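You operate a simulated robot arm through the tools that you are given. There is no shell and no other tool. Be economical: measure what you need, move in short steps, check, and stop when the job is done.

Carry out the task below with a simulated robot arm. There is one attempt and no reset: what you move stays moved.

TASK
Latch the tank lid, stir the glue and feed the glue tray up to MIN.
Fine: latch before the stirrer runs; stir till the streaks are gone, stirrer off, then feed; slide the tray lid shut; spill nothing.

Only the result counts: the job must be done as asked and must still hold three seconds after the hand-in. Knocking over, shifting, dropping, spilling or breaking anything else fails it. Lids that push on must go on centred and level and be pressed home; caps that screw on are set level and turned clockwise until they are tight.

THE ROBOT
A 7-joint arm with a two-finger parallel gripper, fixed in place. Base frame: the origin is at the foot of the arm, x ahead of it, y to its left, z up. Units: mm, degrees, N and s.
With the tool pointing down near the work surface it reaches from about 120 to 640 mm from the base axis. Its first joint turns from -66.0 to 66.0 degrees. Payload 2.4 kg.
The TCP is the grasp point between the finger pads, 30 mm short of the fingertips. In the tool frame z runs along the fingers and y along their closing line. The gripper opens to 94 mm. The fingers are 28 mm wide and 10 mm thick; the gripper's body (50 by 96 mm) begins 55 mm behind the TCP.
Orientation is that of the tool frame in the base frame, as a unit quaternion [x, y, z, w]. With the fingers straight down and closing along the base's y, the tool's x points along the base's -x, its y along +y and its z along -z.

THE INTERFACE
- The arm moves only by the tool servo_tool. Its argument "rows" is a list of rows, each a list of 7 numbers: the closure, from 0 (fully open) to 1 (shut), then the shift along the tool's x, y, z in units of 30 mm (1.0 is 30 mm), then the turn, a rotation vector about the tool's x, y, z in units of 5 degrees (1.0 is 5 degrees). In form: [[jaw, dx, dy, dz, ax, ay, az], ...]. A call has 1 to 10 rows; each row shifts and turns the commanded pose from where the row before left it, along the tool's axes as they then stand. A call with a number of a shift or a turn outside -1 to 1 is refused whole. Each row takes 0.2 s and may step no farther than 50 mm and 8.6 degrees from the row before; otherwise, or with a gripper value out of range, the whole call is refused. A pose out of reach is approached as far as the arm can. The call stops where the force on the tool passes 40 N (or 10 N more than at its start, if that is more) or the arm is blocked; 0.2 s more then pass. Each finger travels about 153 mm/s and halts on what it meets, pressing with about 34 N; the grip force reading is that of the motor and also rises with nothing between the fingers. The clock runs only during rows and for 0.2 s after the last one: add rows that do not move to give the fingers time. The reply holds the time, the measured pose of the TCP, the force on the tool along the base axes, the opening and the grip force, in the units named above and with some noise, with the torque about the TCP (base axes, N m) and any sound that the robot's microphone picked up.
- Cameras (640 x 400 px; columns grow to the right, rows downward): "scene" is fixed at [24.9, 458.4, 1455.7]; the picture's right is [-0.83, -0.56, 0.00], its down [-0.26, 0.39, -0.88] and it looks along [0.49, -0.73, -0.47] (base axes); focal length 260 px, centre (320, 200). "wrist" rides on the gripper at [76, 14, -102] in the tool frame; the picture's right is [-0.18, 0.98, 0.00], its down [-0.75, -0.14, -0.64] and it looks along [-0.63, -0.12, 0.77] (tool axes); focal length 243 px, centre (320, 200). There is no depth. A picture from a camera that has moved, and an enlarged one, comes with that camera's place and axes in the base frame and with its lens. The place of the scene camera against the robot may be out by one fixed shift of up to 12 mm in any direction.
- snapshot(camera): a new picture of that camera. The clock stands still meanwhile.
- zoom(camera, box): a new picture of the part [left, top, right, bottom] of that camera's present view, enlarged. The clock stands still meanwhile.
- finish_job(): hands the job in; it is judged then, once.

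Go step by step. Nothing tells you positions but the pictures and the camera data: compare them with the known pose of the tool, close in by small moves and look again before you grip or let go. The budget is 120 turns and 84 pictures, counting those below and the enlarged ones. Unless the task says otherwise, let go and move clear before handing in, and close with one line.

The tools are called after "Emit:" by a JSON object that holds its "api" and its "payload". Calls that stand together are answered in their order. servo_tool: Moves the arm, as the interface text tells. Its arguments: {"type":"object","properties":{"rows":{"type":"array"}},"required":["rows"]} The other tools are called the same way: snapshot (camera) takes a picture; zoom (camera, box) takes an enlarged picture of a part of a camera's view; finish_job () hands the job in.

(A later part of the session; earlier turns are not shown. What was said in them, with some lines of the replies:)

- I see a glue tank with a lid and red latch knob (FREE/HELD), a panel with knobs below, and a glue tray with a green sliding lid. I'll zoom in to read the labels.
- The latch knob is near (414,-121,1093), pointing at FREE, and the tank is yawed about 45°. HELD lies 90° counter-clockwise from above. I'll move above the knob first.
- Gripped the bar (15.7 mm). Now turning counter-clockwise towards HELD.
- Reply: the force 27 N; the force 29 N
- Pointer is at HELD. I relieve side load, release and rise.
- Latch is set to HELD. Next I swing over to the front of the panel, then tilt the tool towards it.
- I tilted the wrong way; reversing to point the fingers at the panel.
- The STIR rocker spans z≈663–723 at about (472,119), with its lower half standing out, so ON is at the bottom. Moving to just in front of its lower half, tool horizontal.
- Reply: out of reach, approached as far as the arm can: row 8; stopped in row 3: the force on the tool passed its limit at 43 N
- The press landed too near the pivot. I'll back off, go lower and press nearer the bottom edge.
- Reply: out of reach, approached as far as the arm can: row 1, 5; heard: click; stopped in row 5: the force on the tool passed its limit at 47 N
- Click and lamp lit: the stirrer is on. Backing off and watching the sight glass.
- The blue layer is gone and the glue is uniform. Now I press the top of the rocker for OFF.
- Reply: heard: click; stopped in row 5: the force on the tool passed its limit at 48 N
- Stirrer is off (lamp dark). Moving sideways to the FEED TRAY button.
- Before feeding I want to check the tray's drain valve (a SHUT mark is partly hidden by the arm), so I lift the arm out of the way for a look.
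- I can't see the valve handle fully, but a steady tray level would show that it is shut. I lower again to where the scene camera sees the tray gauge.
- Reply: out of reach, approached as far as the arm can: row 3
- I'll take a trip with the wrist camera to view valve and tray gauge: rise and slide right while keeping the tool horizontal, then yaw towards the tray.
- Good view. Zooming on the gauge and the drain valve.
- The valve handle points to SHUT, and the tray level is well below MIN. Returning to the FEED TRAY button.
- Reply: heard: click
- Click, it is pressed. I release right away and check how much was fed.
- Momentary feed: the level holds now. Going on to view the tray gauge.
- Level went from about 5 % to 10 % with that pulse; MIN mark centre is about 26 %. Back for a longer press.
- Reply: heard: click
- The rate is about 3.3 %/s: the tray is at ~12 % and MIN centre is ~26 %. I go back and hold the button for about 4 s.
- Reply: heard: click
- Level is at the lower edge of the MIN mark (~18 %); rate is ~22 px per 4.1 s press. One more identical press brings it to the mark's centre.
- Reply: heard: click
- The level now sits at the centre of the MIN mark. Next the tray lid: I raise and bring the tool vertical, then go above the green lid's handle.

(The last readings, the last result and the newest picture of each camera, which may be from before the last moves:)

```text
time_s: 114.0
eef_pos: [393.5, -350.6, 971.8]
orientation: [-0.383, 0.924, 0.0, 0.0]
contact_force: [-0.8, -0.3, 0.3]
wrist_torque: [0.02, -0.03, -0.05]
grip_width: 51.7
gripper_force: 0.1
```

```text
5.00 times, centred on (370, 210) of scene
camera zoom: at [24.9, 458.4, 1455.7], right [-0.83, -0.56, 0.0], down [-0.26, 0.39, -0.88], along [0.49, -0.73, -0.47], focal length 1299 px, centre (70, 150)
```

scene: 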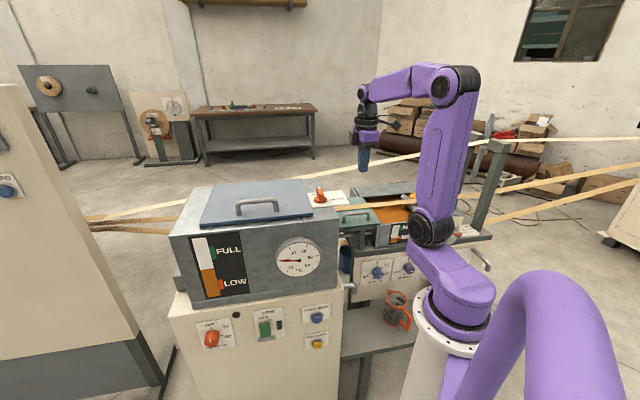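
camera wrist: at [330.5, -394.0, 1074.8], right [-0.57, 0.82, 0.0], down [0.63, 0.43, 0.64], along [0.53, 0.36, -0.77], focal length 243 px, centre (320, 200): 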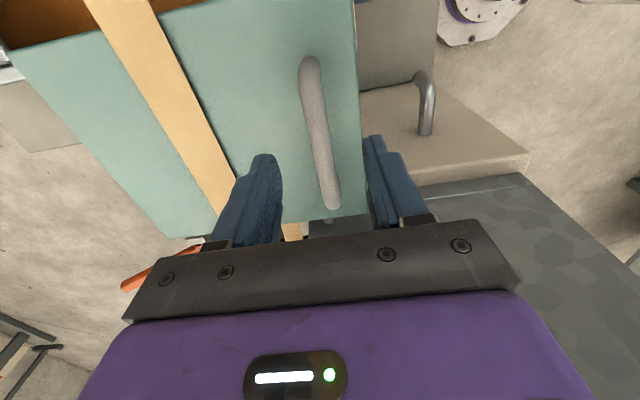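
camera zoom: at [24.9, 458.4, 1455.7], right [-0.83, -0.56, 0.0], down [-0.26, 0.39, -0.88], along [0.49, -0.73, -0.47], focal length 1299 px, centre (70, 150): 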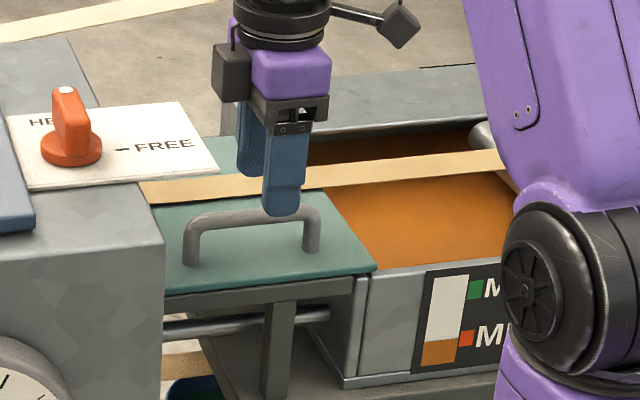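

Emit:
{"api": "servo_tool", "payload": {"rows": [[0.45, 0, 0, 0.8, 0, 0, 0], [0.45, 0, 0, 0.5, 0, 0, 0], [0.45, 0, 0, 0.3, 0, 0, 0], [0.45, 0, 0, 0, 0, 0, 0]]}}

Emit:
{"api": "zoom", "payload": {"camera": "scene", "box": [320, 170, 420, 250]}}

```text
time_s: 115.0
eef_pos: [395.6, -349.0, 925.4]
orientation: [-0.383, 0.924, 0.0, 0.0]
contact_force: [-0.3, 0.0, 0.0]
wrist_torque: [-0.03, -0.03, -0.01]
grip_width: 51.7
gripper_force: 0.0
```

```text
5.00 times, centred on (370, 210) of scene
camera zoom: at [24.9, 458.4, 1455.7], right [-0.83, -0.56, 0.0], down [-0.26, 0.39, -0.88], along [0.49, -0.73, -0.47], focal length 1299 px, centre (70, 150)
```

zoom: 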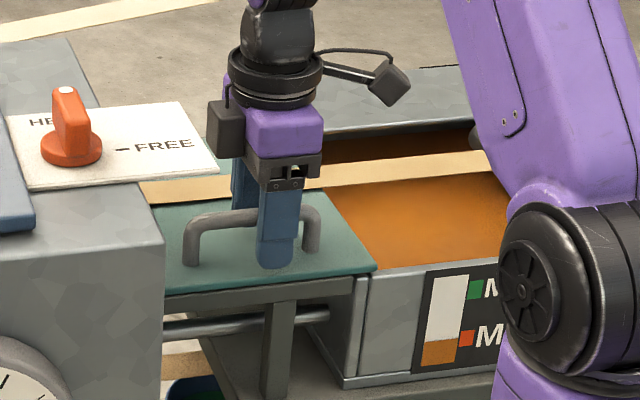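

Emit:
{"api": "servo_tool", "payload": {"rows": [[0.8, 0, 0, 0, 0, 0, 0], [1, 0, 0, 0, 0, 0, 0], [1, 0, 0, 0, 0, 0, 0], [1, 0, 0, 0, 0, 0, 0]]}}

```text
time_s: 116.0
eef_pos: [394.0, -349.4, 926.3]
orientation: [-0.384, 0.923, 0.0, 0.0]
contact_force: [-3.3, 5.7, -0.1]
wrist_torque: [0.0, 0.02, -0.1]
grip_width: 18.0
gripper_force: 45.5
```

Handle gripped (18 mm). Sliding the lid away from the tank over the tray.

Emit:
{"api": "servo_tool", "payload": {"rows": [[1, 0.3, 0, 0, 0, 0, 0], [1, 0.4, 0, 0, 0, 0, 0], [1, 0.4, 0, 0, 0, 0, 0], [1, 0.4, 0, 0, 0, 0, 0]]}}

Emit:
{"api": "zoom", "payload": {"camera": "scene", "box": [320, 160, 480, 260]}}

```text
time_s: 117.0
eef_pos: [362.2, -380.9, 924.9]
orientation: [-0.384, 0.923, 0.001, 0.0]
contact_force: [-10.2, 9.9, 3.7]
wrist_torque: [0.04, -0.03, -0.07]
grip_width: 18.3
gripper_force: 45.0
```

```text
4.00 times, centred on (400, 210) of scene
camera zoom: at [24.6, 458.8, 1455.6], right [-0.83, -0.56, 0.0], down [-0.26, 0.39, -0.88], along [0.49, -0.73, -0.47], focal length 1040 px, centre (0, 160)
```

zoom: 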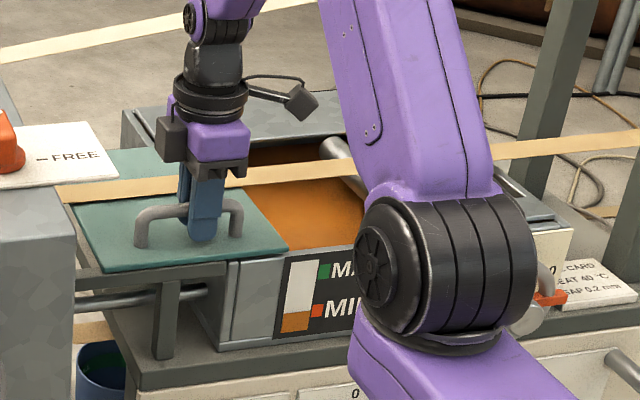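

Emit:
{"api": "servo_tool", "payload": {"rows": [[1, 0.4, 0.06, 0, 0, 0, 0], [1, 0.5, 0, 0, 0, 0, 0], [1, 0.5, 0, 0, 0, 0, 0], [1, 0.5, 0, 0, 0, 0, 0], [1, 0.5, 0, 0, 0, 0, 0]]}}

Emit:
{"api": "servo_tool", "payload": {"rows": [[1, 0.4, 0, 0, 0, 0, 0], [1, 0.4, 0, 0, 0, 0, 0], [1, 0, 0, 0, 0, 0, 0]]}}

Emit:
{"api": "snapshot", "payload": {"camera": "wrist"}}

Emit:
{"api": "zoom", "payload": {"camera": "scene", "box": [320, 160, 480, 260]}}

```text
time_s: 118.2
eef_pos: [309.6, -431.7, 929.8]
orientation: [-0.383, 0.924, -0.004, 0.0]
contact_force: [-7.8, 8.1, 28.3]
wrist_torque: [0.21, -0.13, 0.09]
grip_width: 14.5
gripper_force: 44.7
```

```text
time_s: 118.5
eef_pos: [305.0, -436.9, 930.8]
orientation: [-0.383, 0.924, -0.002, 0.001]
contact_force: [-7.3, 5.0, 15.9]
wrist_torque: [0.32, -0.11, -0.2]
grip_width: 13.8
gripper_force: 45.0
stopped in row 1: the force on the tool passed its limit at 42 N (the readings are from after the stop); the commanded pose is now the measured one
```

```text
11 pictures are left
camera wrist: at [242.1, -480.4, 1032.9], right [-0.56, 0.83, -0.01], down [0.63, 0.44, 0.64], along [0.53, 0.36, -0.77], focal length 243 px, centre (320, 200)
```

wrist: 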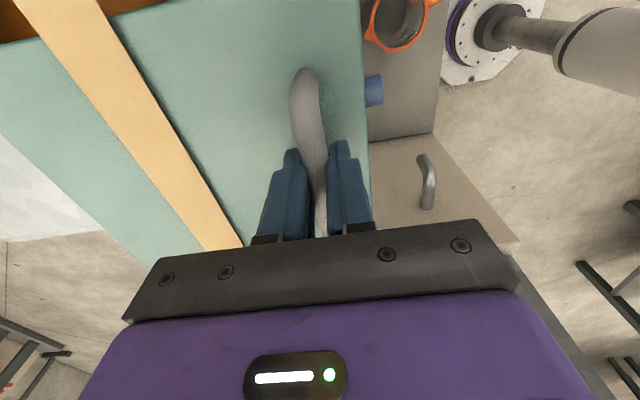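

```text
4.00 times, centred on (400, 210) of scene
camera zoom: at [24.6, 458.7, 1455.6], right [-0.83, -0.56, 0.0], down [-0.26, 0.39, -0.88], along [0.49, -0.73, -0.47], focal length 1040 px, centre (0, 160)
```

zoom: 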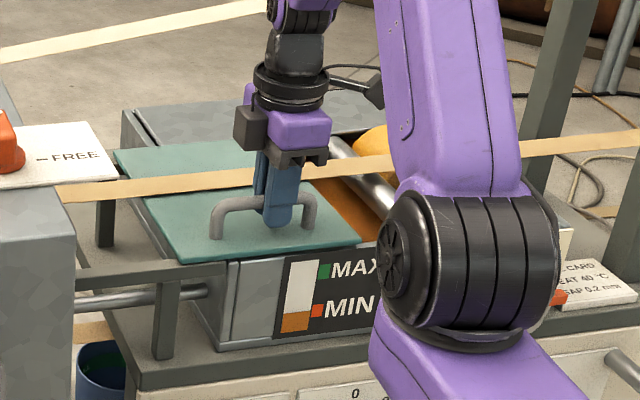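

Emit:
{"api": "servo_tool", "payload": {"rows": [[1, 0, 0, -0.05, 0, 0, 0], [1, 0.25, 0.03, 0, 0, 0, 0], [1, 0.25, 0, 0, 0, 0, 0], [1, 0.25, 0, 0, 0, 0, 0], [1, 0, 0, 0, 0, 0, 0]]}}

```text
time_s: 119.7
eef_pos: [290.7, -453.3, 931.1]
orientation: [-0.383, 0.924, -0.004, 0.0]
contact_force: [3.8, -3.2, 1.7]
wrist_torque: [0.66, -0.69, -0.18]
grip_width: 13.5
gripper_force: 44.7
```

Emit:
{"api": "servo_tool", "payload": {"rows": [[1, 0.25, 0, 0, 0, 0, 0], [1, 0.25, 0, 0, 0, 0, 0], [1, 0.2, 0, 0, 0, 0, 0], [1, 0, 0, 0, 0, 0, 0]]}}

Emit:
{"api": "zoom", "payload": {"camera": "scene", "box": [320, 160, 480, 260]}}

```text
time_s: 120.7
eef_pos: [275.6, -467.3, 929.6]
orientation: [-0.384, 0.923, -0.004, 0.001]
contact_force: [6.0, -4.4, 3.0]
wrist_torque: [0.1, -0.18, -0.26]
grip_width: 13.7
gripper_force: 44.9
```

```text
4.00 times, centred on (400, 210) of scene
camera zoom: at [25.0, 458.3, 1455.8], right [-0.83, -0.56, 0.0], down [-0.26, 0.39, -0.88], along [0.49, -0.73, -0.47], focal length 1040 px, centre (0, 160)
```

zoom: 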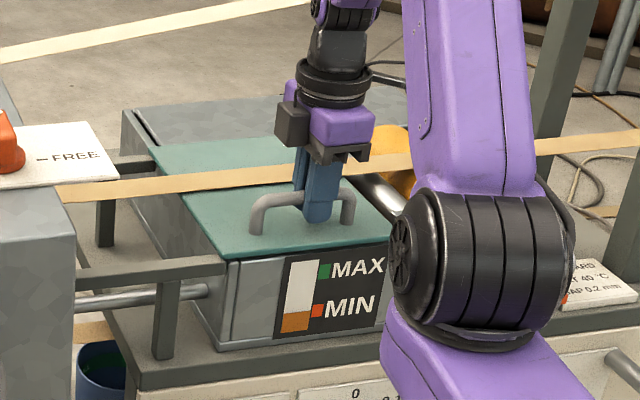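

Nearly closed; pushing gently until it stops.

Emit:
{"api": "servo_tool", "payload": {"rows": [[1, 0.15, 0, 0, 0, 0, 0], [1, 0.15, 0, 0, 0, 0, 0], [1, 0.15, 0, 0, 0, 0, 0], [1, 0, 0, 0, 0, 0, 0]]}}

Emit:
{"api": "zoom", "payload": {"camera": "scene", "box": [330, 170, 450, 250]}}

```text
time_s: 121.7
eef_pos: [266.9, -473.9, 931.1]
orientation: [-0.384, 0.923, -0.002, 0.001]
contact_force: [10.5, 0.0, -7.3]
wrist_torque: [-0.37, 0.29, -0.42]
grip_width: 13.5
gripper_force: 44.2
```

```text
5.00 times, centred on (390, 210) of scene
camera zoom: at [25.3, 458.3, 1455.8], right [-0.83, -0.56, 0.0], down [-0.26, 0.39, -0.88], along [0.49, -0.73, -0.47], focal length 1299 px, centre (-30, 150)
```

zoom: 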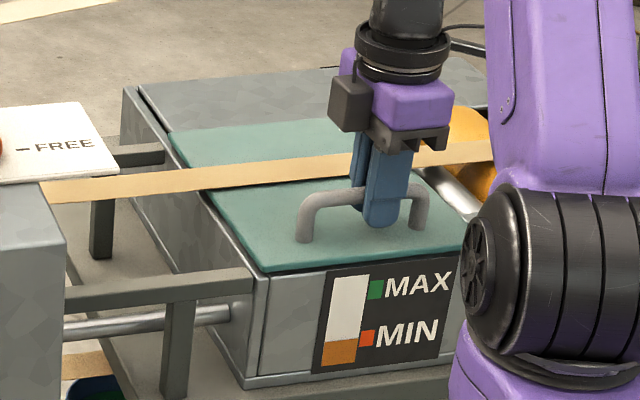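

Emit:
{"api": "servo_tool", "payload": {"rows": [[1, 0.1, 0, 0, 0, 0, 0], [1, 0.1, 0, 0, 0, 0, 0], [1, 0, 0, 0, 0, 0, 0]]}}

Emit:
{"api": "snapshot", "payload": {"camera": "wrist"}}

```text
time_s: 122.5
eef_pos: [265.3, -477.1, 930.7]
orientation: [-0.386, 0.922, 0.0, 0.002]
contact_force: [19.8, 24.2, -4.6]
wrist_torque: [0.31, -0.27, -0.68]
grip_width: 14.0
gripper_force: 44.9
```

```text
7 pictures are left
camera wrist: at [202.4, -521.5, 1033.1], right [-0.57, 0.82, 0.0], down [0.63, 0.44, 0.64], along [0.53, 0.37, -0.76], focal length 243 px, centre (320, 200)
```

wrist: 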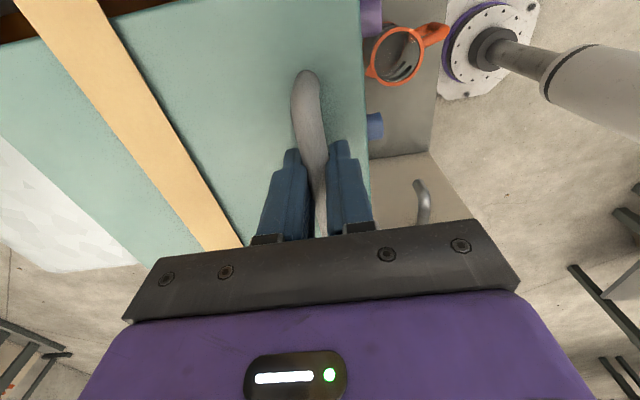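

It's against its stop (~31 N). Relieving, releasing and rising clear.

Emit:
{"api": "servo_tool", "payload": {"rows": [[0.6, 0, 0, 0, 0, 0, 0], [0.5, 0, 0, 0, 0, 0, 0], [0.5, 0, 0, 0, 0, 0, 0], [0.5, 0, 0, -0.5, 0, 0, 0], [0.5, 0, 0, -1, 0, 0, 0], [0.5, 0, 0, -1, 0, 0, 0], [0.5, 0, 0, -1, 0, 0, 0], [0.5, 0, 0, -1, 0, 0, 0], [0.5, 0, 0, -1, 0, 0, 0], [0.5, 0, 0, -1, 0, 0, 0]]}}

Emit:
{"api": "snapshot", "payload": {"camera": "wrist"}}

Emit:
{"api": "zoom", "payload": {"camera": "scene", "box": [330, 170, 450, 250]}}

```text
time_s: 124.7
eef_pos: [261.3, -480.6, 1126.4]
orientation: [-0.383, 0.924, -0.003, 0.0]
contact_force: [0.5, 0.4, -0.2]
wrist_torque: [0.0, -0.03, 0.01]
grip_width: 46.9
gripper_force: 0.0
```

```text
6 pictures are left
camera wrist: at [197.6, -525.4, 1228.5], right [-0.57, 0.82, -0.01], down [0.63, 0.44, 0.64], along [0.53, 0.36, -0.77], focal length 243 px, centre (320, 200)
```

wrist: 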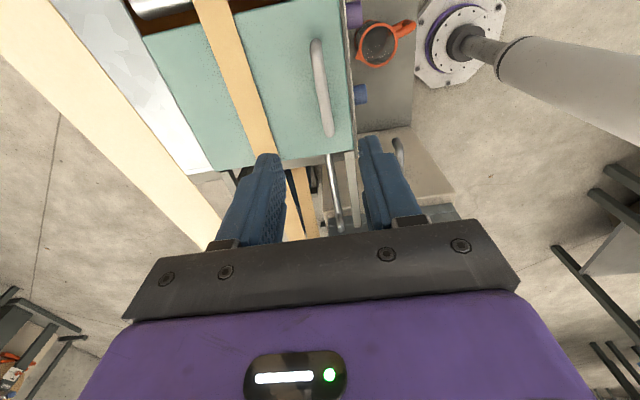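

```text
5.00 times, centred on (390, 210) of scene
camera zoom: at [24.9, 458.4, 1455.7], right [-0.83, -0.56, 0.0], down [-0.26, 0.39, -0.88], along [0.49, -0.73, -0.47], focal length 1299 px, centre (-30, 150)
```

zoom: 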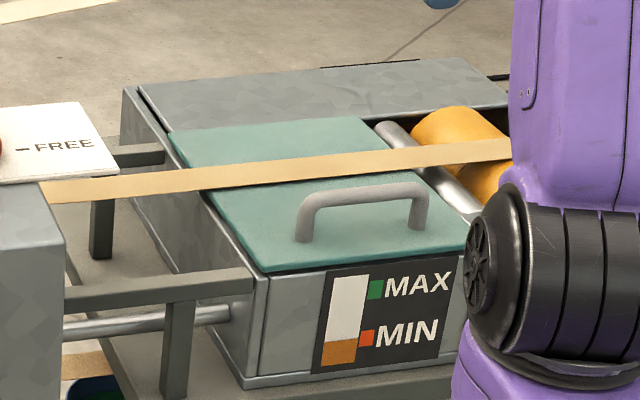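

The lid is shut against its stop, the glue is at MIN, the stirrer is off, the latch is on HELD and the arm is clear. Handing in.

Emit:
{"api": "finish_job", "payload": {}}

```text
The job is handed in.
```

I latched the tank lid before stirring, stirred the glue until the streaks were gone, and switched the stirrer off. I then fed the tray to the MIN mark and slid its lid shut, with no spills seen.
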